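You operate a simulated robot arm through the tools that you are given. There is no shell and no other tool. Be economical: measure what you need, move in short steps, check, and stop when the job is done.

The job below is to be done with a simulated two-armed robot. You get a single attempt, and the scene is never put back.

Task
Wipe up the spill on the top of the wooden bench with the red rag and put it back.

The check looks at the end state, three seconds after you hand in, the way a careful person would. Anything else that was tipped, shoved, dropped, spilled or broken makes it a failure.

Robot
Two 7-joint arms with two-finger parallel grippers on one trunk, on a base that drives. Base frame: it is fixed to the floor where the robot stands at the start and does not move with it; the origin is under the middle of the robot, x ahead of it, y to its left, z up. Lengths are in m, angles in degrees, forces in N, time in s.
The left shoulder is at the start at [0.05, 0.177, 1.204], the right one opposite. Payload 3.43 kg a hand.
The TCP of each hand is the grasp point between the finger pads, 0.034 m short of the fingertips. In the tool frame z runs along the fingers and y along their closing line. Largest opening 0.128 m; finger width 0.024, thickness 0.012; the body of the gripper, 0.048 by 0.13 m, starts 0.096 m behind the TCP.
Orientation is told as [roll, pitch, yaw] about the base's x, y, z axes, in that order, counted from this pose: with the fingers straight down and closing along the base's y, the tool's x points along the base's -x, its y along +y and its z along -z.

Tools
- The arms move only by the tool arm_command. It takes "left_commands", "right_commands" or both (then of equal length, played together; a hand with none holds still); each is a list of rows, each an object (a shift or turn left out is 0, a gripper value left out holds the last) with "slide": the shift along the tool's x, y, z in units of 400 mm (1.0 is 400 mm), a list of three; "delta_rot": the turn, a rotation vector about the tool's x, y, z in units of 120 degrees (1.0 is 120 degrees), a list of three; "claw": the finger opening in m, from 0 to 0.128. In form: [{"slide": [tx, ty, tz], "delta_rot": [ax, ay, az], "claw": claw}, ...]. A call has 1 to 12 rows; each row is the pose to reach, as a shift and turn from the pose commanded when the call began, along the tool's axes at that moment. A call with a number of a shift or a turn outside -1 to 1 is refused whole. A row lasts 0.2 s, in which the tool goes at most 0.05 m and 8.6 degrees; a call with a longer step from one row to the next is refused whole, and so is a gripper value outside its range. Where a pose cannot be reached the arm comes as near as it can. A force on the tool above 40 N (or 10 N above the force at the start of the call, whichever is more), or a blocked arm, ends the call early, and 0.2 s more pass. Each finger travels about 0.108 m/s and halts on what it meets, pressing with about 34 N; the grip force reading is that of the motor and also rises with nothing between the fingers. The clock runs only during rows and for 0.2 s after the last one: add rows that repeat a pose to give the fingers time. The reply holds the time, the measured pose of the TCP, the force on the tool along the base axes, the opening and the grip force, in the units named above and with some noise, with the torque about the TCP (base axes, N m) and any sound that the robot's microphone picked up.
- Cameras (640 x 400 px; columns grow to the right, rows downward): "scene" is now at [0.1424, -0.0083, 1.369]; the picture's right is [-0.10, -0.99, 0.00], its down [-0.63, 0.07, -0.77] and it looks along [0.77, -0.08, -0.63] (base axes); focal length 262 px, centre (320, 200). "left" rides on the left gripper at [0.076, 0.011, -0.16] in its tool frame; the picture's right is [-0.15, 0.99, 0.00], its down [-0.88, -0.13, -0.46] and it looks along [-0.45, -0.07, 0.89] (tool axes); focal length 234 px, centre (320, 200). "right" rides on the right gripper at [0.076, -0.011, -0.16] in its tool frame; the picture's right is [0.15, 0.99, 0.00], its down [-0.88, 0.13, -0.46] and it looks along [-0.45, 0.07, 0.89] (tool axes); focal length 234 px, centre (320, 200).
- grab_frame(camera): a new picture of that camera. No time passes.
- lift_body(by): slides the trunk up (or, below 0, down) by that many m; the arms and the scene camera ride with it, the base frame stays. It gives what a move gives, with no picture.
- base_move(legs): drives the robot by 1 to 6 legs, each [ahead, turn to the left] in m and degrees, along the robot's own axes; the way and the turn of a leg run together, so that a leg with both is an arc; at most 1.5 m and 180 degrees a leg. The arms and the cameras ride along, it lands a little off, and it stops where it bumps. It gives what a move gives.
- aim_head(pan, tilt): turns the head with the scene camera to pan (to the left, within 80 degrees either way) and tilt (down, from -29 to 69), counted from straight ahead of the robot. It gives what a move gives.
- measure_at(camera, pixels): there is no depth. For up to 12 entries [column, row, z] of the newest picture of that camera ("zoom" is the newest enlarged one), the place [x, y] in the base frame at which the ray of that pixel passes the height z, good to about 0.003 m, but the place of the scene camera against the robot may be out by one fixed shift of up to 0.018 m in any direction. No time passes.
- enlarge(camera, box): a new picture of the part [left, top, right, bottom] of that camera's present view, enlarged. No time passes.
- close_job(): hands the job in; it is judged then, once.

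Go step by step. Measure first, check grasps and placings, and put right what went wrong. The budget is 80 turns and 78 pictures, counting those below and the enlarged ones. Unless the task says otherwise, let go and move clear before handing in, and close with one line.

The tools are called as name(argument=value, ...) on one line, values as JSON. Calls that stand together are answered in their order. arm_command: Moves the arms, as the interface text tells. Its arguments: {"type":"object","properties":{"left_commands":{"type":"array","items":{"type":"object","properties":{"slide":{"type":"array","items":{"type":"number"}},"delta_rot":{"type":"array","items":{"type":"number"}},"claw":{"type":"number"}}}},"right_commands":{"type":"array","items":{"type":"object","properties":{"slide":{"type":"array","items":{"type":"number"}},"delta_rot":{"type":"array","items":{"type":"number"}},"claw":{"type":"number"}}}}},"required":[]} The other tools are called the same way: lift_body (by) slides the trunk up or down; base_move (legs) drives the base; aim_head (pan, tilt) turns the head that bears the scene camera; grab_frame (camera) takes a picture; measure_at (camera, pixels) gives the place at which the rays of pixels pass given heights; enlarge (camera, box) takes an enlarged picture of a part of a camera's view; close_job () hands the job in.

At the start:

```text
time: 0.0
left_tool_pos: [0.4772, 0.2017, 1.1889]
left_tcp_rot: [0.0, 0.0, 0.1]
left_wrist_force: [0.0, 0.9, 0.4]
left_moment: [0.02, 0.01, 0.02]
left_opening: 0.1281
left_grasp_force: 0.0
right_tool_pos: [0.3879, -0.2086, 1.1916]
right_tcp_rot: [-0.1, -0.1, 0.0]
right_wrist_force: [0.2, -0.2, -0.5]
right_moment: [0.0, 0.0, -0.01]
right_opening: 0.1278
right_grasp_force: 0.2
trunk travel left (down, up): [-0.375, 0.026]
robot x, y, heading: [0.0036, 0.0011, 0.2]
head pan, tilt: [-6.0, 39.4]
```

scene: 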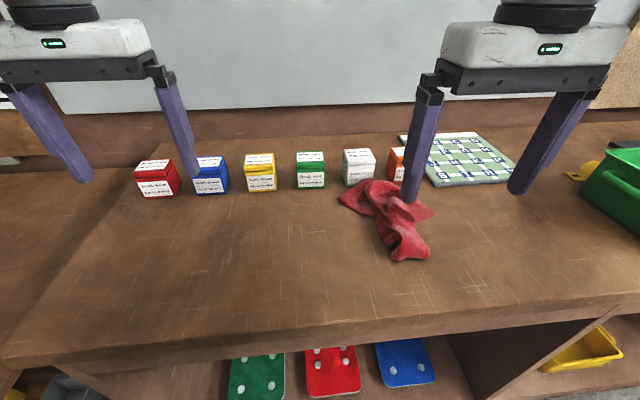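
right: 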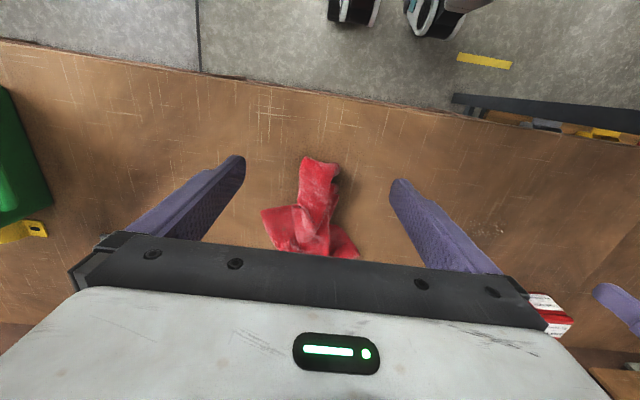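
left: 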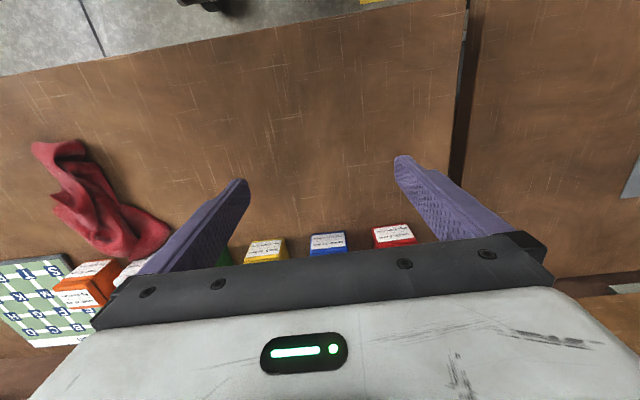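

The red rag is at about (390,220) in the scene picture; no spill is plain yet, though there may be specks at (490,230) in the right picture. I'll enlarge both views.

enlarge(camera="scene", box=[40, 180, 360, 380])

enlarge(camera="right", box=[400, 120, 640, 270])

enlarge(camera="scene", box=[320, 120, 640, 320])

```text
2.00 times, centred on (200, 280) of scene
```

zoom: 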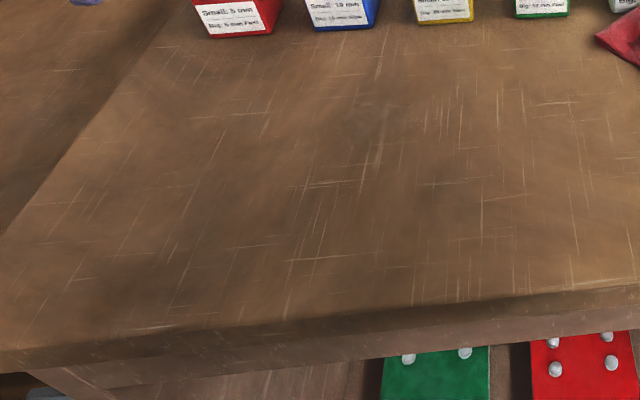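

```text
2.67 times, centred on (520, 195) of right
```

zoom: 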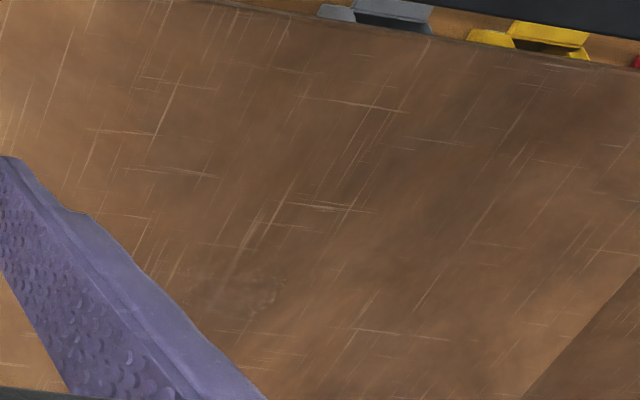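

```text
2.00 times, centred on (480, 220) of scene
```

zoom: 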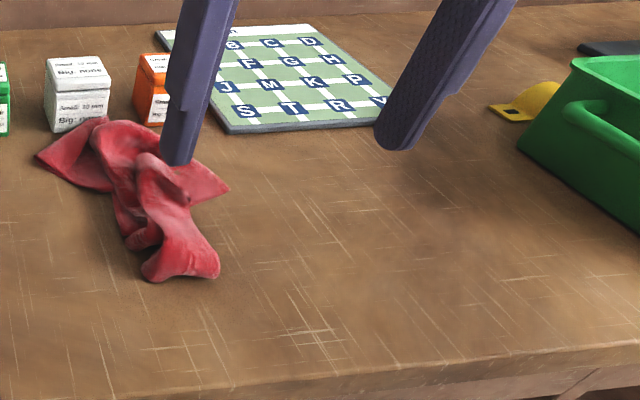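

A faint glossy patch shows at scene (222,240) and at right (490,230). I'll check whether they are the same spot, and measure the rag and the bench.

measure_at(camera="scene", pixels=[[222, 240, 0.943], [340, 197, 0.943], [432, 215, 0.943], [395, 260, 0.943], [428, 255, 0.943], [372, 180, 0.943], [400, 215, 0.96], [90, 340, 0.943], [230, 193, 0.943], [310, 187, 0.943]])

measure_at(camera="right", pixels=[[490, 230, 0.943], [305, 158, 0.943], [338, 165, 0.943], [262, 210, 0.943], [358, 257, 0.943], [320, 210, 0.96]])

enlarge(camera="scene", box=[160, 190, 320, 290])

enlarge(camera="left", box=[200, 80, 440, 230])

```text
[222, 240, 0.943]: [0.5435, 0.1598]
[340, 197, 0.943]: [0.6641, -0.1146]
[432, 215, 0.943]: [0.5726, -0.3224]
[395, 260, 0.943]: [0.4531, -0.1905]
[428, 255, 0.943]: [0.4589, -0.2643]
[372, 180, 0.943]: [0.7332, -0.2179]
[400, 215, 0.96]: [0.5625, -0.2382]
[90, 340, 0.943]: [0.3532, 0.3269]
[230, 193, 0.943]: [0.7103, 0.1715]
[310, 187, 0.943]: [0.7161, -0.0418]
```

```text
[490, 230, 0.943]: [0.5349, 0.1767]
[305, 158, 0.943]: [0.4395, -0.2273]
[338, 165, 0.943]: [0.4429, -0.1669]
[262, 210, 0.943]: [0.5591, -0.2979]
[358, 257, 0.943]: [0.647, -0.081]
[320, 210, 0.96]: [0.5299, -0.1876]
```

```text
4.00 times, centred on (240, 240) of scene
```

zoom: 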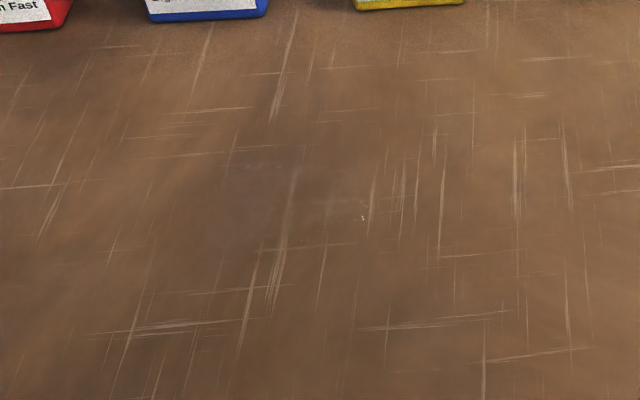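

```text
2.67 times, centred on (320, 155) of left
```

zoom: 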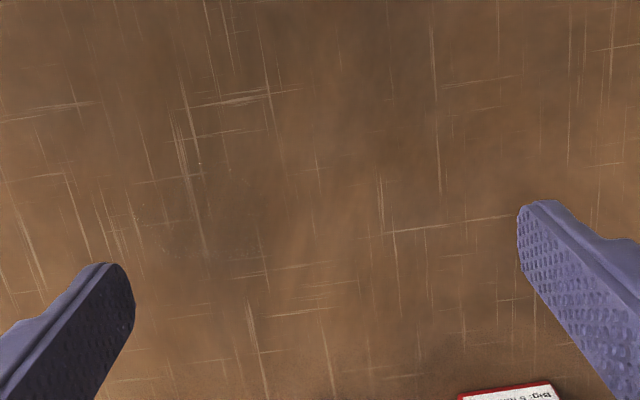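

The two sightings agree: a clear spill near [0.54, 0.17] (the scene camera is off by about 0.015). Next I'll look closely at the rag and the spill's extent.

enlarge(camera="right", box=[220, 130, 412, 250])

measure_at(camera="left", pixels=[[275, 162, 0.943], [250, 162, 0.943], [310, 162, 0.943], [275, 140, 0.943], [275, 185, 0.943]])

measure_at(camera="zoom", pixels=[[320, 200, 0.943], [320, 200, 0.97], [280, 100, 0.943], [400, 115, 0.943], [280, 330, 0.943], [390, 330, 0.943]])

measure_at(camera="scene", pixels=[[211, 231, 0.943], [252, 254, 0.943], [211, 251, 0.943], [235, 230, 0.943]])

```text
3.33 times, centred on (316, 190) of right
```

zoom: 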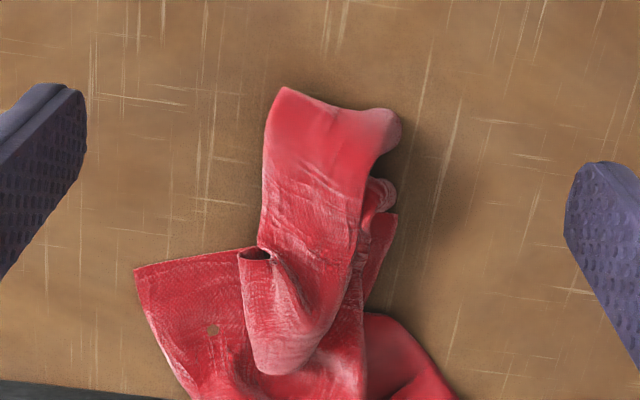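

```text
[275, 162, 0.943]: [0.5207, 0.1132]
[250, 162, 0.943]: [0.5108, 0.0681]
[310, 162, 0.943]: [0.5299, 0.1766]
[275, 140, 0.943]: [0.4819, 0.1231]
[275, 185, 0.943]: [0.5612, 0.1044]
```

```text
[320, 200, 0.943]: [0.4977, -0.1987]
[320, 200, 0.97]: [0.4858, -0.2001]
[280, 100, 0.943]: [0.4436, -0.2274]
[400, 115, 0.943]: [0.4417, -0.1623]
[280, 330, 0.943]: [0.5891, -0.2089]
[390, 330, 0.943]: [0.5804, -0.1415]
```

```text
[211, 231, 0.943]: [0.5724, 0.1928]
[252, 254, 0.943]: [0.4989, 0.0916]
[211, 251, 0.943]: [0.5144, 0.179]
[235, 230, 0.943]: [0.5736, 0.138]
```

The spill's outline is hard to make out, so I'll lower the left hand a bit over it for a closer look.

arm_command(left_commands=[{"slide": [0.03, -0.05, 0.08]}, {"slide": [0.06, -0.1, 0.16]}, {"slide": [0.06, -0.1, 0.25], "claw": 0.128}])

grab_frame(camera="left")

enlarge(camera="left", box=[200, 80, 440, 230])

```text
time: 0.8
left_tool_pos: [0.4529, 0.1619, 1.0882]
left_tcp_rot: [-0.1, -0.2, 0.1]
left_wrist_force: [-0.2, -0.1, 0.9]
left_moment: [-0.01, 0.02, -0.02]
left_opening: 0.128
left_grasp_force: 0.0
right_tool_pos: [0.3889, -0.2074, 1.1922]
right_tcp_rot: [-0.1, -0.1, 0.0]
right_wrist_force: [-0.7, -0.2, -0.1]
right_moment: [0.01, -0.01, -0.01]
right_opening: 0.128
right_grasp_force: 0.1
trunk travel left (down, up): [-0.375, 0.026]
robot x, y, heading: [-0.0019, 0.0006, -0.1]
head pan, tilt: [-6.0, 39.4]
```

```text
68 pictures are left
```

left: 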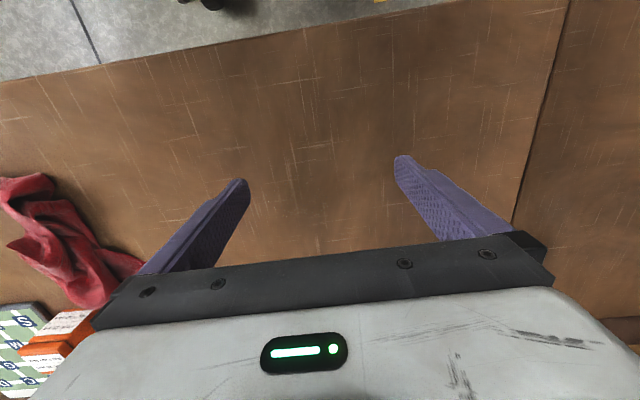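

```text
2.67 times, centred on (320, 155) of left
```

zoom: 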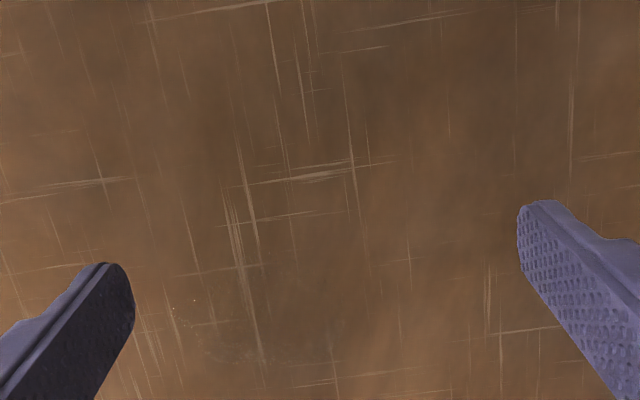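

The spill shows faintly at zoom (200–340, 290–370), half hidden by the gripper. I'll move the hand forward to bring it into view.

arm_command(left_commands=[{"slide": [-0.1, 0, 0]}, {"slide": [-0.2, 0, 0]}, {"slide": [-0.28, 0, 0]}])

enlarge(camera="left", box=[180, 80, 420, 230])

measure_at(camera="zoom", pixels=[[100, 100, 0.943], [500, 100, 0.943], [100, 300, 0.943], [500, 300, 0.943], [300, 200, 0.943]])

```text
time: 1.6
left_tool_pos: [0.564, 0.1624, 1.0883]
left_tcp_rot: [0.0, 0.1, 0.1]
left_wrist_force: [-0.9, 0.7, -0.4]
left_moment: [-0.01, 0.0, -0.02]
left_opening: 0.1278
left_grasp_force: 0.1
right_tool_pos: [0.3884, -0.2086, 1.1922]
right_tcp_rot: [0.1, 0.0, 0.0]
right_wrist_force: [-0.7, 0.1, 0.5]
right_moment: [0.01, 0.05, 0.0]
right_opening: 0.128
right_grasp_force: 0.1
trunk travel left (down, up): [-0.375, 0.026]
robot x, y, heading: [0.0006, 0.0004, -0.0]
head pan, tilt: [-6.0, 39.4]
```

```text
2.67 times, centred on (300, 155) of left
```

zoom: 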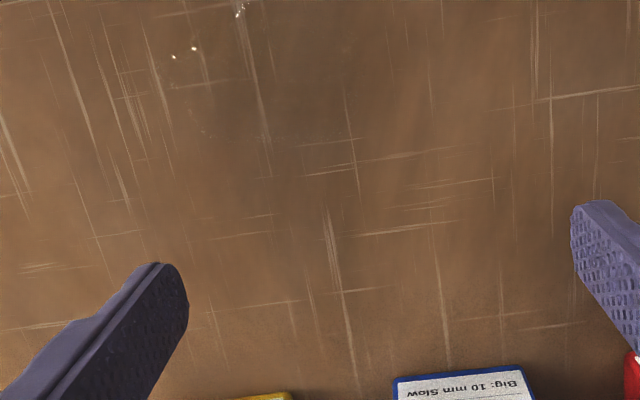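

```text
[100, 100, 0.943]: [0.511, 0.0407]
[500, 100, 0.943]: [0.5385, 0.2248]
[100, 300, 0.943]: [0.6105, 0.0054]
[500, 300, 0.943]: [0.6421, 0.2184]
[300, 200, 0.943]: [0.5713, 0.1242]
```

enlarge(camera="left", box=[200, 20, 360, 120])

measure_at(camera="zoom", pixels=[[100, 100, 0.943], [500, 100, 0.943], [100, 300, 0.943], [500, 300, 0.943], [300, 200, 0.943]])

```text
4.00 times, centred on (280, 70) of left
```

zoom: 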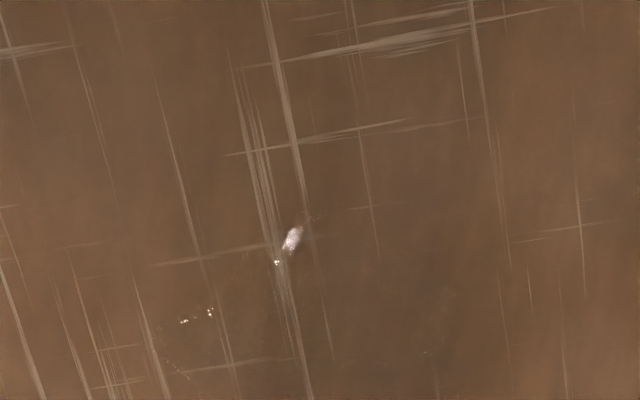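

```text
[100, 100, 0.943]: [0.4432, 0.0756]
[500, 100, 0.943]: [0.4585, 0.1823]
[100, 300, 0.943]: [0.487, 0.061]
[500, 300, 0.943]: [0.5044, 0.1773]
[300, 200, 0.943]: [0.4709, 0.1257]
```

The spill appears here with highlights at zoom (290,240), but its edges are still vague. I'll zoom in on it in the scene view and take another left view from 0.04 further on.

arm_command(left_commands=[{"slide": [-0.1, 0, -0.05]}, {"slide": [-0.12, 0, -0.1]}])

enlarge(camera="left", box=[190, 20, 350, 120])

measure_at(camera="zoom", pixels=[[100, 100, 0.943], [500, 100, 0.943], [100, 300, 0.943], [500, 300, 0.943], [300, 200, 0.943]])

enlarge(camera="scene", box=[184, 215, 280, 275])

measure_at(camera="zoom", pixels=[[100, 100, 0.943], [500, 100, 0.943], [100, 300, 0.943], [500, 300, 0.943], [300, 200, 0.943]])

```text
time: 2.2
left_tool_pos: [0.6124, 0.1648, 1.1291]
left_tcp_rot: [0.0, 0.0, -0.1]
left_wrist_force: [-0.4, 0.2, 0.6]
left_moment: [0.01, -0.03, 0.0]
left_opening: 0.128
left_grasp_force: 0.1
right_tool_pos: [0.3868, -0.2084, 1.1929]
right_tcp_rot: [0.0, 0.0, 0.0]
right_wrist_force: [-1.1, -0.2, 0.2]
right_moment: [-0.02, 0.0, 0.01]
right_opening: 0.1279
right_grasp_force: 0.0
trunk travel left (down, up): [-0.375, 0.026]
robot x, y, heading: [-0.0011, -0.0019, 0.1]
head pan, tilt: [-6.0, 39.4]
```

```text
4.00 times, centred on (270, 70) of left
```

zoom: 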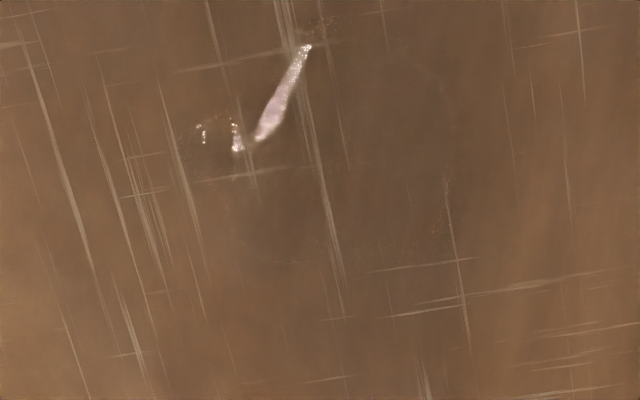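

```text
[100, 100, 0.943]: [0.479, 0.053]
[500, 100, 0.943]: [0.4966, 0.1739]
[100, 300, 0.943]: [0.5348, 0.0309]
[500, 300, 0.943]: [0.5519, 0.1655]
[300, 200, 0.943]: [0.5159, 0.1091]
```

```text
6.67 times, centred on (232, 245) of scene
```

zoom: 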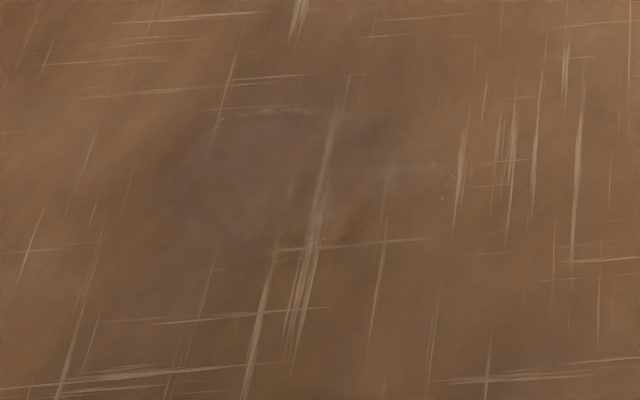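

```text
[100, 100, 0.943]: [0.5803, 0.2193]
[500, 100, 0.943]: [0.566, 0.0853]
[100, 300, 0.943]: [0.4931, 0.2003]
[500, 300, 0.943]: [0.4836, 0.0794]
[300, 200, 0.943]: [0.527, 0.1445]
```

Now the spill is clear: left zoom (180–455, 20–270), roughly x 0.47–0.56, y 0.07–0.18 allowing for camera disagreement. I'll pull the left hand up and out to the left, and bring the right hand above the rag's narrow fold at about [0.505, -0.195].

arm_command(left_commands=[{"slide": [0, 0, -0.12]}, {"slide": [0.06, 0.1, -0.16]}, {"slide": [0.15, 0.18, -0.18]}, {"slide": [0.24, 0.26, -0.18]}, {"slide": [0.32, 0.34, -0.18]}, {"slide": [0.38, 0.44, -0.18]}, {"slide": [0.45, 0.53, -0.18]}, {"slide": [0.5, 0.62, -0.18]}], right_commands=[{"slide": [-0.1, 0.015, 0.03]}, {"slide": [-0.2, 0.03, 0.06]}, {"slide": [-0.295, 0.03, 0.08]}, {"slide": [-0.295, 0.03, 0.15]}, {"slide": [-0.295, 0.03, 0.22]}, {"slide": [-0.295, 0.03, 0.28]}, {"slide": [-0.295, 0.03, 0.28]}, {"slide": [-0.295, 0.03, 0.28]}])

grab_frame(camera="right")

grab_frame(camera="scene")

```text
time: 4.0
left_tool_pos: [0.4097, 0.4116, 1.1997]
left_tcp_rot: [-0.1, 0.0, 0.0]
left_wrist_force: [-0.5, -0.1, -0.6]
left_moment: [0.0, 0.02, 0.01]
left_opening: 0.1279
left_grasp_force: 0.1
right_tool_pos: [0.504, -0.1956, 1.0815]
right_tcp_rot: [0.0, 0.0, 0.0]
right_wrist_force: [0.1, 0.2, 0.2]
right_moment: [0.01, -0.04, 0.0]
right_opening: 0.1279
right_grasp_force: 0.0
trunk travel left (down, up): [-0.375, 0.026]
robot x, y, heading: [0.0002, 0.0004, 0.1]
head pan, tilt: [-6.0, 39.4]
```

```text
62 pictures are left
```

right: 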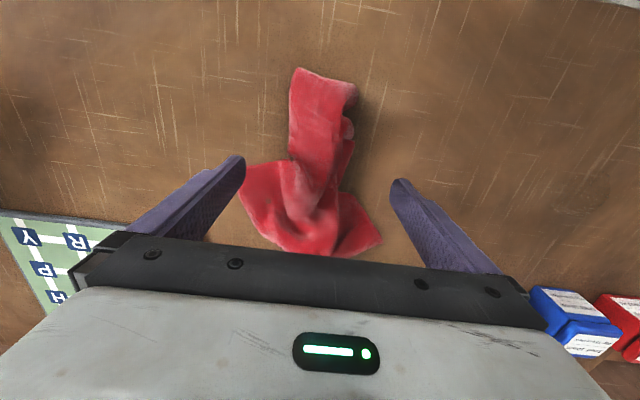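

```text
61 pictures are left
```

scene: 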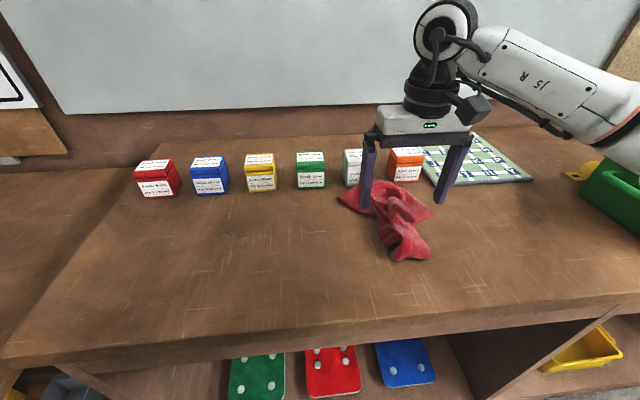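

The right hand is above the rag, and the fold lies between the fingers in the right view. I'll measure where the fold sits under it and note the rag's outline.

measure_at(camera="right", pixels=[[320, 130, 0.965], [320, 160, 0.965], [320, 200, 0.965], [292, 130, 0.955], [352, 130, 0.955], [295, 68, 0.943], [355, 88, 0.943], [240, 190, 0.943], [382, 240, 0.943], [300, 255, 0.943]])

enlarge(camera="scene", box=[320, 160, 448, 270])

```text
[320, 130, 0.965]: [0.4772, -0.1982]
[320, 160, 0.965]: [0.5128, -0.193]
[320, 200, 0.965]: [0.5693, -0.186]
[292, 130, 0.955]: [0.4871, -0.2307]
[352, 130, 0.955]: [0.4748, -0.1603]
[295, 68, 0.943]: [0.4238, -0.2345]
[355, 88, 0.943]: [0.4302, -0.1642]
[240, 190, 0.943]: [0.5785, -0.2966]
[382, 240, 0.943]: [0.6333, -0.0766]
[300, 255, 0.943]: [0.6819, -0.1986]
```

```text
3.64 times, centred on (384, 215) of scene
```

zoom: 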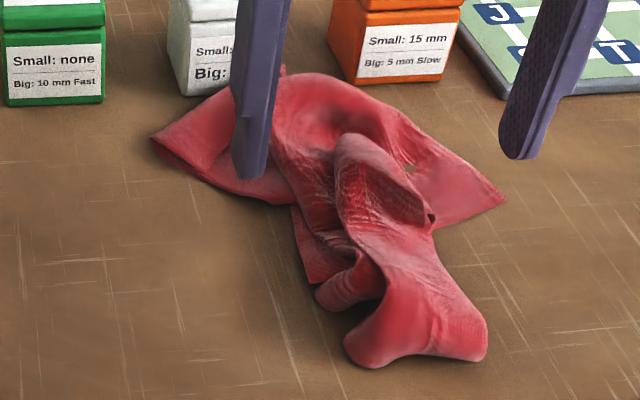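

The fold is centred at y ≈ -0.193 with both finger places clear. I'll go down to tcp z ≈ 0.984 and close.

arm_command(right_commands=[{"slide": [0, 0.005, 0.1]}, {"slide": [0, 0.005, 0.18]}, {"slide": [0, 0.005, 0.244]}, {"slide": [0, 0.005, 0.244], "claw": 0.06}, {"slide": [0, 0.005, 0.244], "claw": 0.0}, {"slide": [0, 0.005, 0.244], "claw": 0.0}, {"slide": [0, 0.005, 0.244], "claw": 0.0}, {"slide": [0, 0.005, 0.244], "claw": 0.0}, {"slide": [0, 0.005, 0.244], "claw": 0.0}, {"slide": [0, 0.005, 0.244], "claw": 0.0}, {"slide": [0, 0.005, 0.244], "claw": 0.0}])

grab_frame(camera="scene")

```text
time: 4.7
left_tool_pos: [0.4111, 0.41, 1.1989]
left_tcp_rot: [0.0, 0.0, 0.0]
left_wrist_force: [0.7, -0.2, -0.1]
left_moment: [-0.02, 0.09, 0.01]
left_opening: 0.1282
left_grasp_force: 0.0
right_tool_pos: [0.5041, -0.1924, 1.0149]
right_tcp_rot: [0.2, -0.4, -0.2]
right_wrist_force: [-12.0, 1.0, 12.9]
right_moment: [-0.86, 0.57, -0.96]
right_opening: 0.1267
right_grasp_force: 0.0
trunk travel left (down, up): [-0.375, 0.026]
robot x, y, heading: [0.0033, 0.0016, 0.3]
head pan, tilt: [-6.0, 39.4]
stopped in row 3 (right hand): the force on the tool passed its limit (the readings are from after the stop); the commanded pose is now the measured one
```

```text
59 pictures are left
```

scene: 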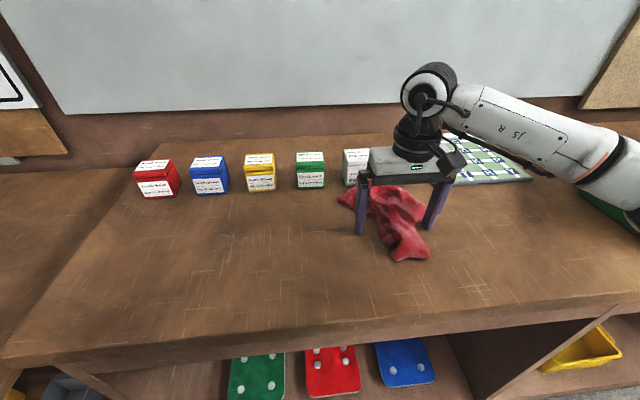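

The descent stopped early at z 1.015 with about 17 N on the tool. I'll look for what it met.

enlarge(camera="scene", box=[320, 130, 480, 270])

grab_frame(camera="right")

enlarge(camera="scene", box=[480, 100, 640, 240])

```text
2.86 times, centred on (400, 200) of scene
```

zoom: 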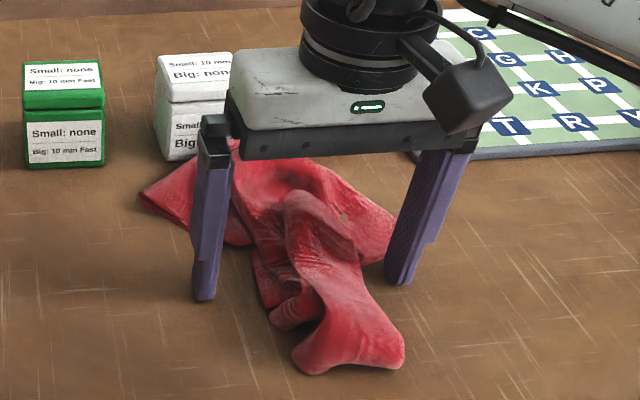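

```text
57 pictures are left
```

right: 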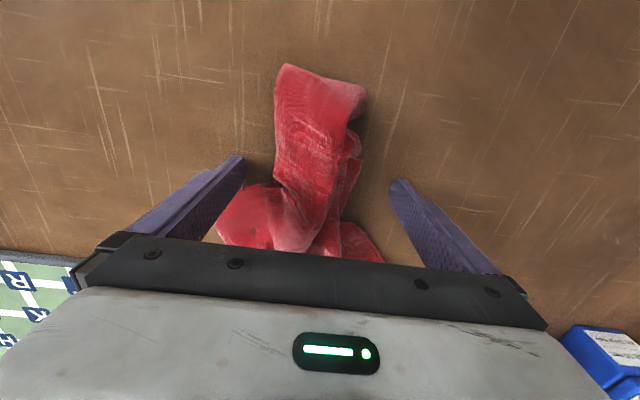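

```text
2.86 times, centred on (560, 170) of scene
```

zoom: 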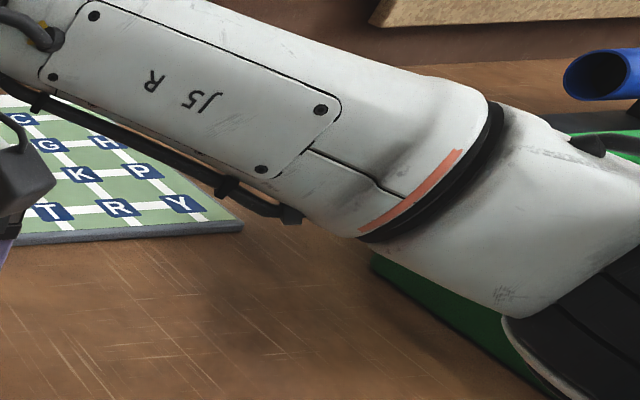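

The fingers touch nothing visible, but the right elbow seems to lie over the green bin at scene (610,195), and that is likely the contact. I'll go straight back up and check the bin.

arm_command(right_commands=[{"slide": [0, 0, -0.09]}, {"slide": [0, 0, -0.18]}])

aim_head(pan=-35, tilt=39.4)

grab_frame(camera="scene")

```text
time: 5.3
left_tool_pos: [0.4112, 0.4092, 1.1993]
left_tcp_rot: [-0.1, 0.0, 0.1]
left_wrist_force: [0.2, 0.3, 0.0]
left_moment: [-0.03, -0.01, -0.04]
left_opening: 0.1281
left_grasp_force: 0.1
right_tool_pos: [0.507, -0.192, 1.0844]
right_tcp_rot: [0.2, -0.5, 0.0]
right_wrist_force: [0.0, 0.4, -0.1]
right_moment: [0.0, -0.05, -0.01]
right_opening: 0.1279
right_grasp_force: 0.1
trunk travel left (down, up): [-0.375, 0.026]
robot x, y, heading: [0.0016, -0.001, -0.2]
head pan, tilt: [-6.0, 39.4]
```

```text
time: 6.2
left_tool_pos: [0.411, 0.4095, 1.1995]
left_tcp_rot: [0.0, 0.0, -0.1]
left_wrist_force: [-0.8, -0.4, -0.1]
left_moment: [0.01, -0.02, -0.01]
left_opening: 0.1281
left_grasp_force: 0.1
right_tool_pos: [0.5063, -0.192, 1.0848]
right_tcp_rot: [0.1, -0.6, 0.0]
right_wrist_force: [0.0, 0.1, 0.0]
right_moment: [0.0, -0.01, -0.04]
right_opening: 0.1277
right_grasp_force: 0.1
trunk travel left (down, up): [-0.375, 0.026]
robot x, y, heading: [0.0018, 0.0014, 0.3]
head pan, tilt: [-35.0, 39.4]
```

```text
55 pictures are left
```

scene: 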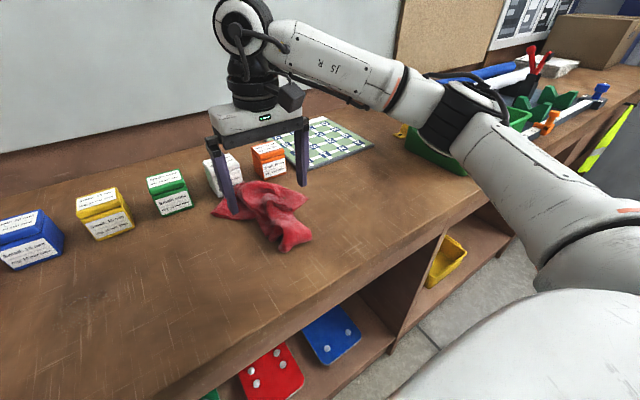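

The elbow is right over the green bin, which still stands upright. The right arm can't work low here, so I'll raise and retract it, and use the left arm for the rag, where its elbow has free space.

arm_command(right_commands=[{"slide": [0, 0, -0.12]}, {"slide": [0.02, 0, -0.24]}, {"slide": [0.1, -0.03, -0.32]}, {"slide": [0.2, -0.08, -0.36]}, {"slide": [0.3, -0.13, -0.38]}, {"slide": [0.38, -0.2, -0.38]}, {"slide": [0.42, -0.3, -0.38]}])

grab_frame(camera="scene")

```text
time: 7.8
left_tool_pos: [0.4103, 0.4095, 1.1992]
left_tcp_rot: [-0.1, 0.0, 0.0]
left_wrist_force: [0.4, 0.1, 0.6]
left_moment: [0.0, -0.03, 0.02]
left_opening: 0.128
left_grasp_force: 0.0
right_tool_pos: [0.3368, -0.3158, 1.2365]
right_tcp_rot: [0.2, -0.5, 0.0]
right_wrist_force: [-0.4, -0.1, 0.3]
right_moment: [0.02, -0.02, 0.0]
right_opening: 0.1279
right_grasp_force: 0.0
trunk travel left (down, up): [-0.375, 0.026]
robot x, y, heading: [-0.0026, 0.0018, 0.0]
head pan, tilt: [-35.0, 39.4]
```

```text
54 pictures are left
```

scene: 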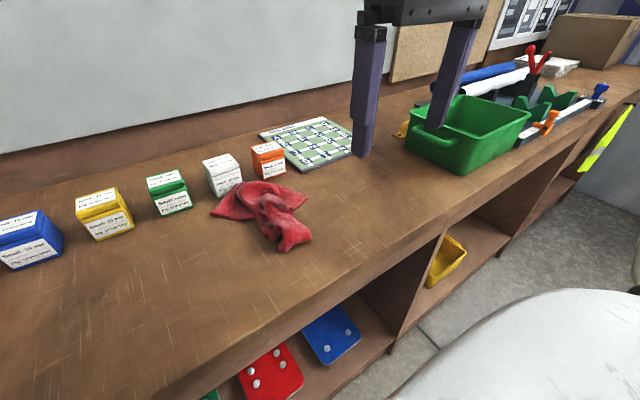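

The bin stands upright; I'll turn the head back to compare its place with the first picture, and bring the left hand toward the rag high up.

aim_head(pan=-6, tilt=39.4)

grab_frame(camera="scene")

enlarge(camera="scene", box=[320, 120, 640, 320])

```text
time: 8.8
left_tool_pos: [0.4107, 0.4098, 1.1991]
left_tcp_rot: [0.1, 0.0, -0.1]
left_wrist_force: [0.8, -0.4, 0.6]
left_moment: [0.01, 0.0, -0.03]
left_opening: 0.1282
left_grasp_force: 0.0
right_tool_pos: [0.3386, -0.3149, 1.2375]
right_tcp_rot: [0.1, -0.6, 0.0]
right_wrist_force: [0.0, -0.3, -0.4]
right_moment: [0.0, -0.03, 0.01]
right_opening: 0.128
right_grasp_force: 0.0
trunk travel left (down, up): [-0.375, 0.026]
robot x, y, heading: [0.0019, -0.0007, -0.1]
head pan, tilt: [-6.0, 39.4]
```

```text
53 pictures are left
```

scene: 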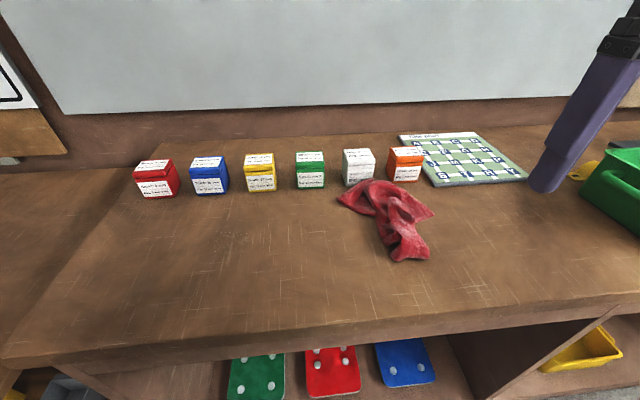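

```text
2.00 times, centred on (480, 220) of scene
```

zoom: 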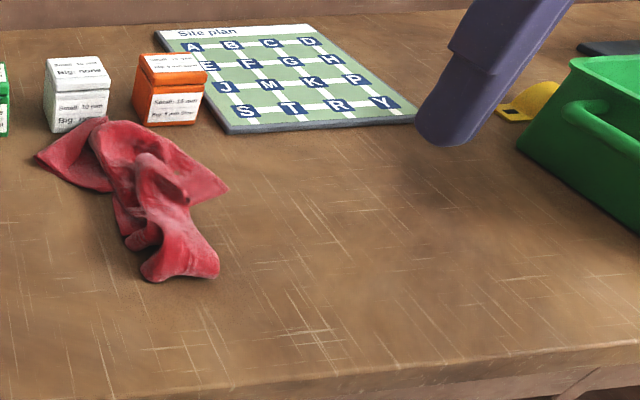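

The bin matches the first picture (corner at zoom (518,150) both times), so nothing moved. Now I'll carry the left hand high towards the rag.

arm_command(left_commands=[{"slide": [-0.02, -0.115, 0]}, {"slide": [-0.04, -0.23, 0]}, {"slide": [-0.06, -0.345, 0]}, {"slide": [-0.08, -0.46, 0]}, {"slide": [-0.1, -0.575, 0]}, {"slide": [-0.12, -0.69, 0]}, {"slide": [-0.14, -0.8, 0]}, {"slide": [-0.16, -0.91, 0]}, {"slide": [-0.2, -1.0, 0]}], right_commands=[{"slide": [0, -0.05, 0]}, {"slide": [0, -0.1, 0]}, {"slide": [0, -0.15, 0]}, {"slide": [0, -0.15, 0]}, {"slide": [0, -0.15, 0]}, {"slide": [0, -0.15, 0]}, {"slide": [0, -0.15, 0]}, {"slide": [0, -0.15, 0]}, {"slide": [0, -0.15, 0]}])

arm_command(left_commands=[{"slide": [-0.01, -0.11, 0]}, {"slide": [-0.02, -0.22, 0]}, {"slide": [-0.03, -0.34, 0.02]}, {"slide": [-0.035, -0.43, 0.08]}, {"slide": [-0.035, -0.507, 0.15]}, {"slide": [-0.035, -0.507, 0.25]}])

grab_frame(camera="left")

grab_frame(camera="scene")

```text
time: 10.8
left_tool_pos: [0.4938, 0.0067, 1.2008]
left_tcp_rot: [0.2, 0.0, 0.0]
left_wrist_force: [1.4, 0.5, 0.2]
left_moment: [0.01, 0.0, 0.01]
left_opening: 0.128
left_grasp_force: 0.1
right_tool_pos: [0.3366, -0.376, 1.2342]
right_tcp_rot: [0.1, -0.5, 0.1]
right_wrist_force: [-0.5, 0.0, 0.0]
right_moment: [0.02, 0.0, -0.02]
right_opening: 0.1282
right_grasp_force: 0.1
trunk travel left (down, up): [-0.375, 0.026]
robot x, y, heading: [0.0031, -0.001, -0.2]
head pan, tilt: [-6.0, 39.4]
```

```text
time: 12.4
left_tool_pos: [0.5237, -0.0964, 1.1371]
left_tcp_rot: [-2.1, -0.2, 4.5]
left_wrist_force: [0.0, 0.1, -0.9]
left_moment: [0.01, -0.01, 0.02]
left_opening: 0.1278
left_grasp_force: 0.1
left hand out of reach, approached as far as the arm can: row 3, 4, 5, 6
right_tool_pos: [0.3359, -0.3747, 1.234]
right_tcp_rot: [0.1, -0.6, 0.1]
right_wrist_force: [-0.7, 0.9, -0.3]
right_moment: [0.0, -0.02, -0.02]
right_opening: 0.1279
right_grasp_force: 0.2
trunk travel left (down, up): [-0.375, 0.026]
robot x, y, heading: [0.0035, 0.0006, 0.1]
head pan, tilt: [-6.0, 39.4]
stopped in row 6 (left hand): the arm was blocked; the commanded pose is now the measured one
```

```text
51 pictures are left
```

left: 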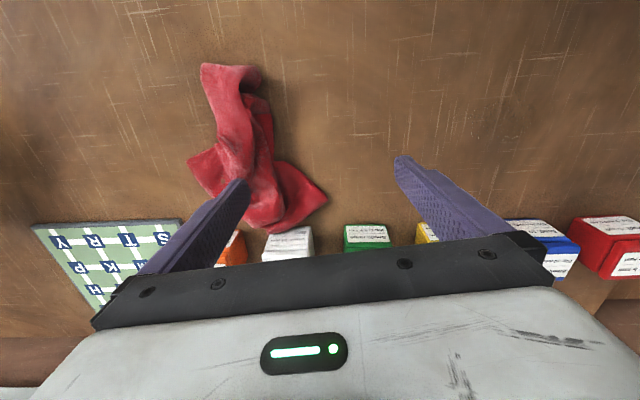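

```text
50 pictures are left
```

scene: 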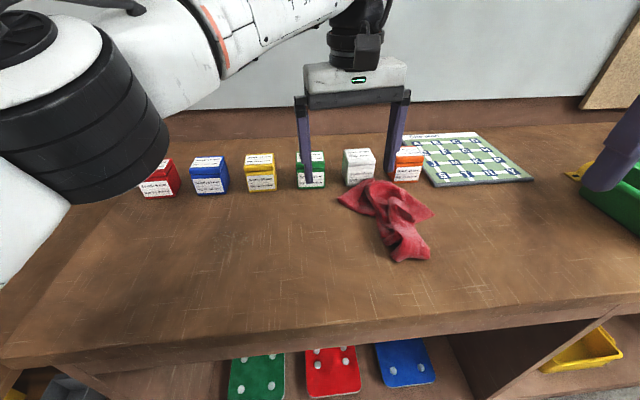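

The left shoulder runs out of range before the rag. I'll raise the hand back a little and turn the robot 25° to the right so the left arm faces the rag.

arm_command(left_commands=[{"slide": [0.02, 0.1, -0.08]}, {"slide": [0.06, 0.2, -0.17]}, {"slide": [0.08, 0.26, -0.2]}])

base_move(legs=[[0, -25]])

aim_head(pan=15, tilt=39.4)

grab_frame(camera="scene")

```text
refused: row 1 steps farther than a row can; nothing moved
```

```text
time: 14.0
left_tool_pos: [0.4337, -0.3103, 1.1379]
left_tcp_rot: [-2.1, -0.4, -20.7]
left_wrist_force: [0.4, 0.3, 0.6]
left_moment: [-0.01, -0.04, 0.01]
left_opening: 0.128
left_grasp_force: 0.1
right_tool_pos: [0.147, -0.4836, 1.2338]
right_tcp_rot: [0.1, -0.6, -25.1]
right_wrist_force: [-0.2, 0.2, -0.1]
right_moment: [0.03, -0.04, -0.03]
right_opening: 0.1278
right_grasp_force: 0.0
trunk travel left (down, up): [-0.375, 0.026]
robot x, y, heading: [0.0029, -0.0001, -25.2]
head pan, tilt: [-6.0, 39.4]
```

```text
time: 14.9
left_tool_pos: [0.4329, -0.3101, 1.1382]
left_tcp_rot: [-2.2, -0.3, -20.5]
left_wrist_force: [-0.4, -0.1, 0.1]
left_moment: [0.01, -0.03, -0.01]
left_opening: 0.128
left_grasp_force: 0.1
right_tool_pos: [0.1458, -0.4819, 1.2344]
right_tcp_rot: [0.1, -0.6, -25.2]
right_wrist_force: [-0.8, 0.7, -0.9]
right_moment: [0.0, -0.01, -0.01]
right_opening: 0.1283
right_grasp_force: 0.0
trunk travel left (down, up): [-0.375, 0.026]
robot x, y, heading: [0.0038, -0.0002, -25.1]
head pan, tilt: [15.0, 39.4]
```

```text
49 pictures are left
```

scene: 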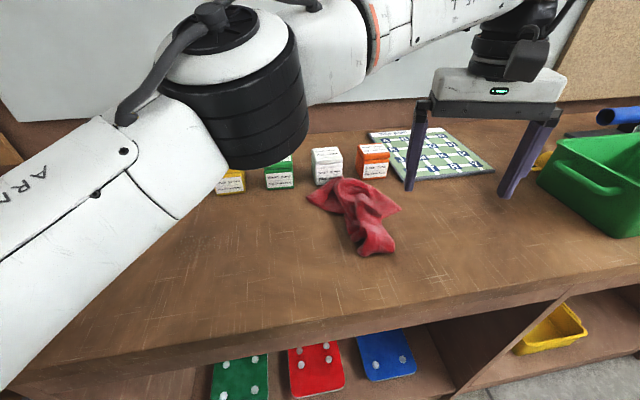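

The turn went fine and the left hand is at [0.433, -0.310]. I'll move it to above the rag's fold and square it up to yaw 0.

arm_command(left_commands=[{"slide": [-0.015, 0.08, 0], "delta_rot": [-0.005, 0, -0.06]}, {"slide": [-0.03, 0.17, 0.01], "delta_rot": [-0.01, 0, -0.12]}, {"slide": [-0.05, 0.26, 0.03], "delta_rot": [-0.017, 0, -0.172]}, {"slide": [-0.0655, 0.337, 0.07], "delta_rot": [-0.017, 0, -0.172]}, {"slide": [-0.0655, 0.337, 0.07], "delta_rot": [-0.017, 0, -0.172]}])

grab_frame(camera="left")

grab_frame(camera="scene")

measure_at(camera="left", pixels=[[320, 130, 0.965], [320, 160, 0.965], [290, 160, 0.965], [350, 160, 0.965]])

```text
time: 16.1
left_tool_pos: [0.5046, -0.1963, 1.106]
left_tcp_rot: [-0.2, 0.1, 0.2]
left_wrist_force: [0.6, -0.1, -0.8]
left_moment: [-0.01, 0.01, 0.01]
left_opening: 0.1277
left_grasp_force: 0.2
right_tool_pos: [0.1474, -0.4829, 1.2355]
right_tcp_rot: [0.1, -0.6, -25.0]
right_wrist_force: [-1.1, -0.3, 0.0]
right_moment: [0.0, 0.01, 0.01]
right_opening: 0.128
right_grasp_force: 0.0
trunk travel left (down, up): [-0.375, 0.026]
robot x, y, heading: [-0.0009, -0.0037, -25.0]
head pan, tilt: [15.0, 39.4]
```

```text
48 pictures are left
```

left: 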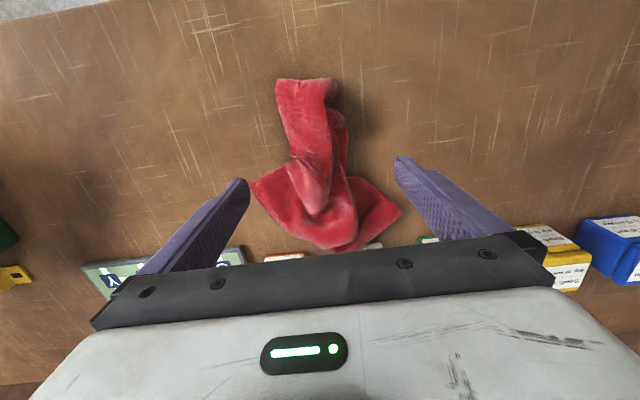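

```text
47 pictures are left
```

scene: 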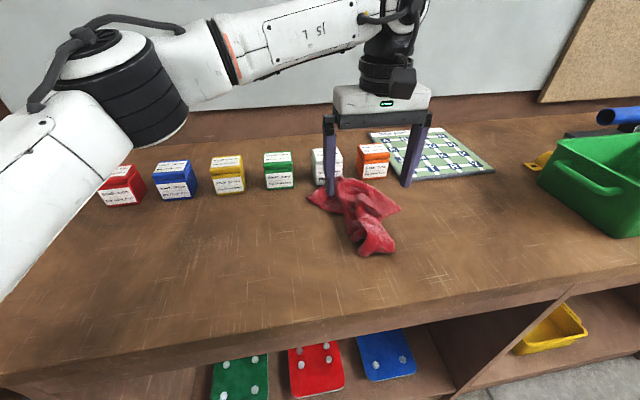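

```text
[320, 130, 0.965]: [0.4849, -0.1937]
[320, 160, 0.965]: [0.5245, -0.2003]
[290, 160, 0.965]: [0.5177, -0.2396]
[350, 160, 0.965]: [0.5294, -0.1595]
```

The left hand sits over the fold, with the elbow high and clear of the boxes. I'll go down in gentle steps and close.

arm_command(left_commands=[{"slide": [0, -0.01, 0.08]}, {"slide": [0, -0.01, 0.16]}, {"slide": [0, -0.01, 0.22]}, {"slide": [0, -0.01, 0.26]}, {"slide": [0, -0.01, 0.285]}, {"slide": [0, -0.01, 0.305]}, {"slide": [0, -0.01, 0.305], "claw": 0.06}, {"slide": [0, -0.01, 0.305], "claw": 0.0}, {"slide": [0, -0.01, 0.305], "claw": 0.0}, {"slide": [0, -0.01, 0.305], "claw": 0.0}, {"slide": [0, -0.01, 0.305], "claw": 0.0}, {"slide": [0, -0.01, 0.305], "claw": 0.0}])

grab_frame(camera="scene")

enlarge(camera="scene", box=[280, 120, 440, 270])

```text
time: 17.1
left_tool_pos: [0.5028, -0.2011, 1.0146]
left_tcp_rot: [-0.3, -0.2, 0.1]
left_wrist_force: [-9.8, 5.0, 14.4]
left_moment: [1.22, 0.52, 0.57]
left_opening: 0.1278
left_grasp_force: 0.2
right_tool_pos: [0.1453, -0.482, 1.2352]
right_tcp_rot: [0.1, -0.5, -25.0]
right_wrist_force: [0.5, -0.3, 0.0]
right_moment: [-0.01, 0.01, 0.01]
right_opening: 0.1279
right_grasp_force: 0.0
trunk travel left (down, up): [-0.375, 0.026]
robot x, y, heading: [0.0012, 0.0002, -25.0]
head pan, tilt: [15.0, 39.4]
stopped in row 4 (left hand): the force on the tool passed its limit (the readings are from after the stop); the commanded pose is now the measured one
```

```text
46 pictures are left
```

scene: 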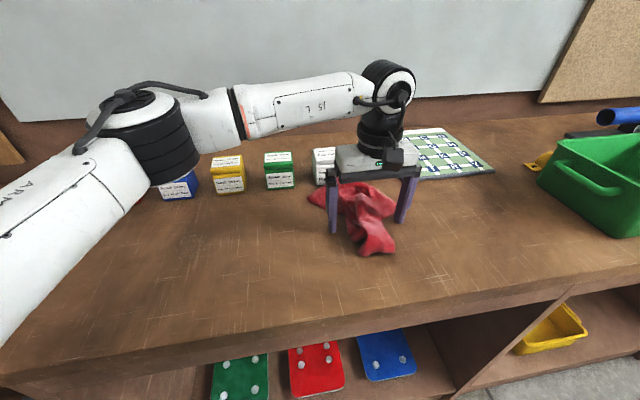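

```text
2.67 times, centred on (360, 195) of scene
```

zoom: 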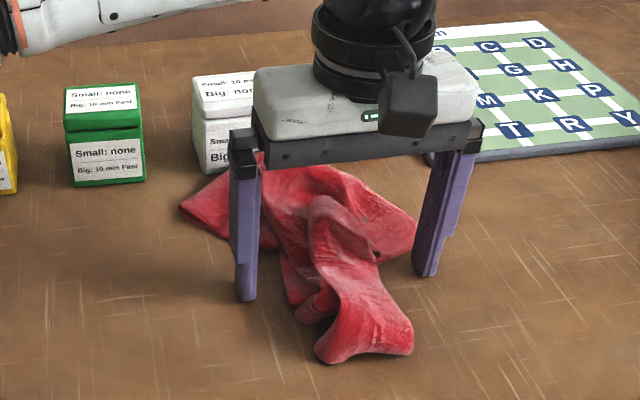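

Both hands met something at the same tcp height, 1.015, and the moments point to the outer fingertip each time. So the bench top may really be near z 0.98; I'll test this by measuring the same points from two cameras at both heights.

measure_at(camera="left", pixels=[[277, 80, 0.943], [277, 80, 0.98], [335, 82, 0.943], [335, 82, 0.98], [404, 212, 0.943], [404, 212, 0.98]])

measure_at(camera="scene", pixels=[[395, 250, 0.943], [395, 250, 0.98], [362, 256, 0.943], [362, 256, 0.98], [307, 197, 0.943], [307, 197, 0.98], [335, 233, 0.943], [335, 233, 0.981], [398, 222, 0.943], [398, 222, 0.981]])

grab_frame(camera="left")

```text
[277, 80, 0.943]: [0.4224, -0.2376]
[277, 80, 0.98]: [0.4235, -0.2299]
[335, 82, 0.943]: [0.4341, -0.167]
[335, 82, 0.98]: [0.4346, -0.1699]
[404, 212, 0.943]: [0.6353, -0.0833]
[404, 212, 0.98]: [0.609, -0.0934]
```

```text
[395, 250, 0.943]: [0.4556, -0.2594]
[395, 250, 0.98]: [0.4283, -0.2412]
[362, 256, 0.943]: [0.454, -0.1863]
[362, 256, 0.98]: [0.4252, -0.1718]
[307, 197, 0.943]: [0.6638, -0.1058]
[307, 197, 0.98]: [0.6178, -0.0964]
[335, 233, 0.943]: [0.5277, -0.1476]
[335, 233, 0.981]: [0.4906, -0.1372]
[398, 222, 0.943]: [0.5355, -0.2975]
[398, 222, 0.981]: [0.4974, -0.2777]
```

```text
44 pictures are left
```

left: 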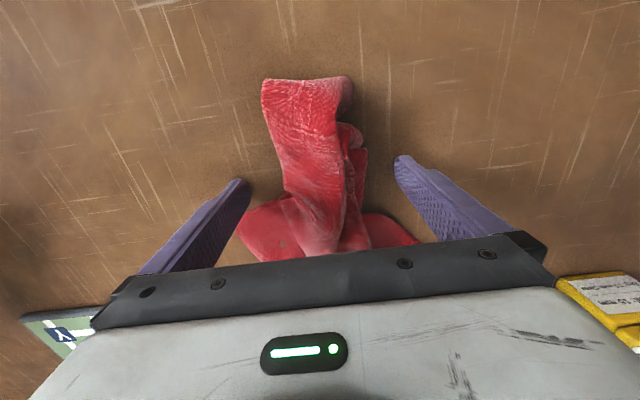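

Taking z = 0.98 makes the two cameras agree within a centimetre, so the bench top is at about 0.98 and the fingertips are just touching it. I'll raise 6 mm and close on the rag.

arm_command(left_commands=[{"slide": [0, 0, -0.016]}, {"slide": [0, 0, -0.016], "claw": 0.06}, {"slide": [0, 0, -0.016], "claw": 0.03}, {"slide": [0, 0, -0.016], "claw": 0.0}, {"slide": [0, 0, -0.016], "claw": 0.0}, {"slide": [0, 0, -0.016], "claw": 0.0}, {"slide": [0, 0, -0.016], "claw": 0.0}, {"slide": [0, 0, -0.016], "claw": 0.0}])

grab_frame(camera="left")

enlarge(camera="scene", box=[280, 120, 440, 270])

```text
time: 18.9
left_tool_pos: [0.5046, -0.2008, 1.0199]
left_tcp_rot: [-0.5, -0.4, 0.1]
left_wrist_force: [0.2, -0.9, 3.7]
left_moment: [-0.04, 0.0, -0.02]
left_opening: 0.0091
left_grasp_force: 33.6
right_tool_pos: [0.1456, -0.4822, 1.2343]
right_tcp_rot: [0.1, -0.6, -25.0]
right_wrist_force: [-0.4, -0.8, -0.2]
right_moment: [-0.01, 0.01, -0.02]
right_opening: 0.1281
right_grasp_force: 0.0
trunk travel left (down, up): [-0.375, 0.026]
robot x, y, heading: [0.0035, 0.0005, -25.4]
head pan, tilt: [15.0, 39.4]
```

```text
43 pictures are left
```

left: 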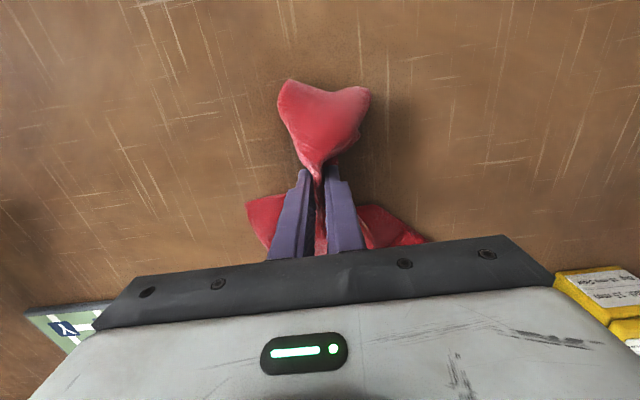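

```text
2.67 times, centred on (360, 195) of scene
```

zoom: 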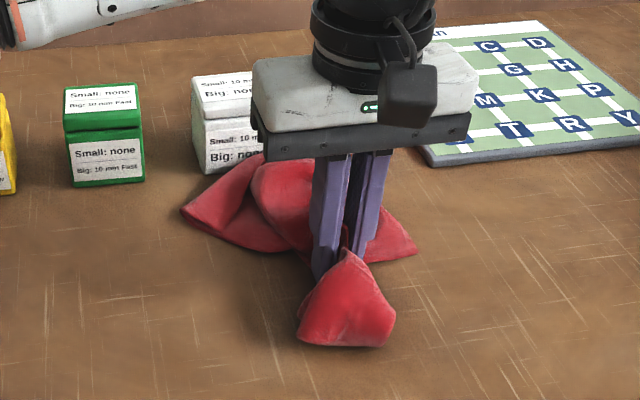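

The grip holds (opening 9 mm, 33.6 N) and it is real cloth. I'll lift it straight up and look.

arm_command(left_commands=[{"slide": [0, 0, -0.06]}, {"slide": [0, 0, -0.13]}, {"slide": [0, 0, -0.2]}, {"slide": [0, 0, -0.28]}, {"slide": [0, 0, -0.36]}, {"slide": [0, 0, -0.36]}, {"slide": [0, 0, -0.36]}])

grab_frame(camera="scene")

grab_frame(camera="left")

```text
time: 20.5
left_tool_pos: [0.5064, -0.2029, 1.1626]
left_tcp_rot: [-0.5, -0.4, 0.0]
left_wrist_force: [-0.4, -0.3, -0.8]
left_moment: [0.01, 0.0, -0.04]
left_opening: 0.0072
left_grasp_force: 34.4
right_tool_pos: [0.1448, -0.4836, 1.2335]
right_tcp_rot: [0.1, -0.6, -25.2]
right_wrist_force: [-0.2, 0.5, -0.4]
right_moment: [-0.01, -0.01, -0.01]
right_opening: 0.1279
right_grasp_force: 0.0
trunk travel left (down, up): [-0.375, 0.026]
robot x, y, heading: [0.0034, -0.0009, -25.2]
head pan, tilt: [15.0, 39.4]
```

```text
41 pictures are left
```

scene: 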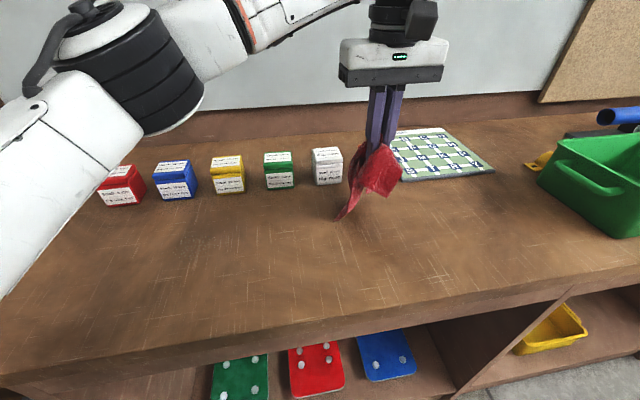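

```text
40 pictures are left
```

left: 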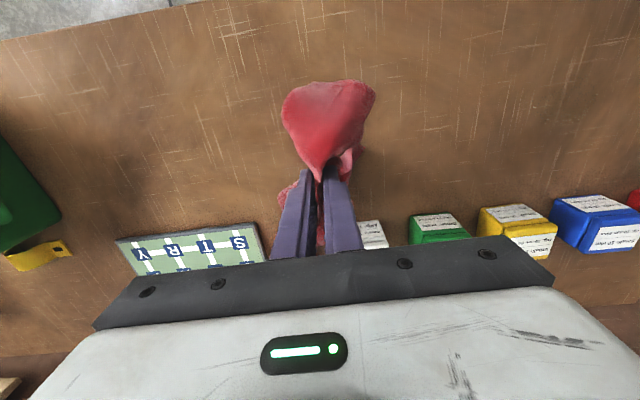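

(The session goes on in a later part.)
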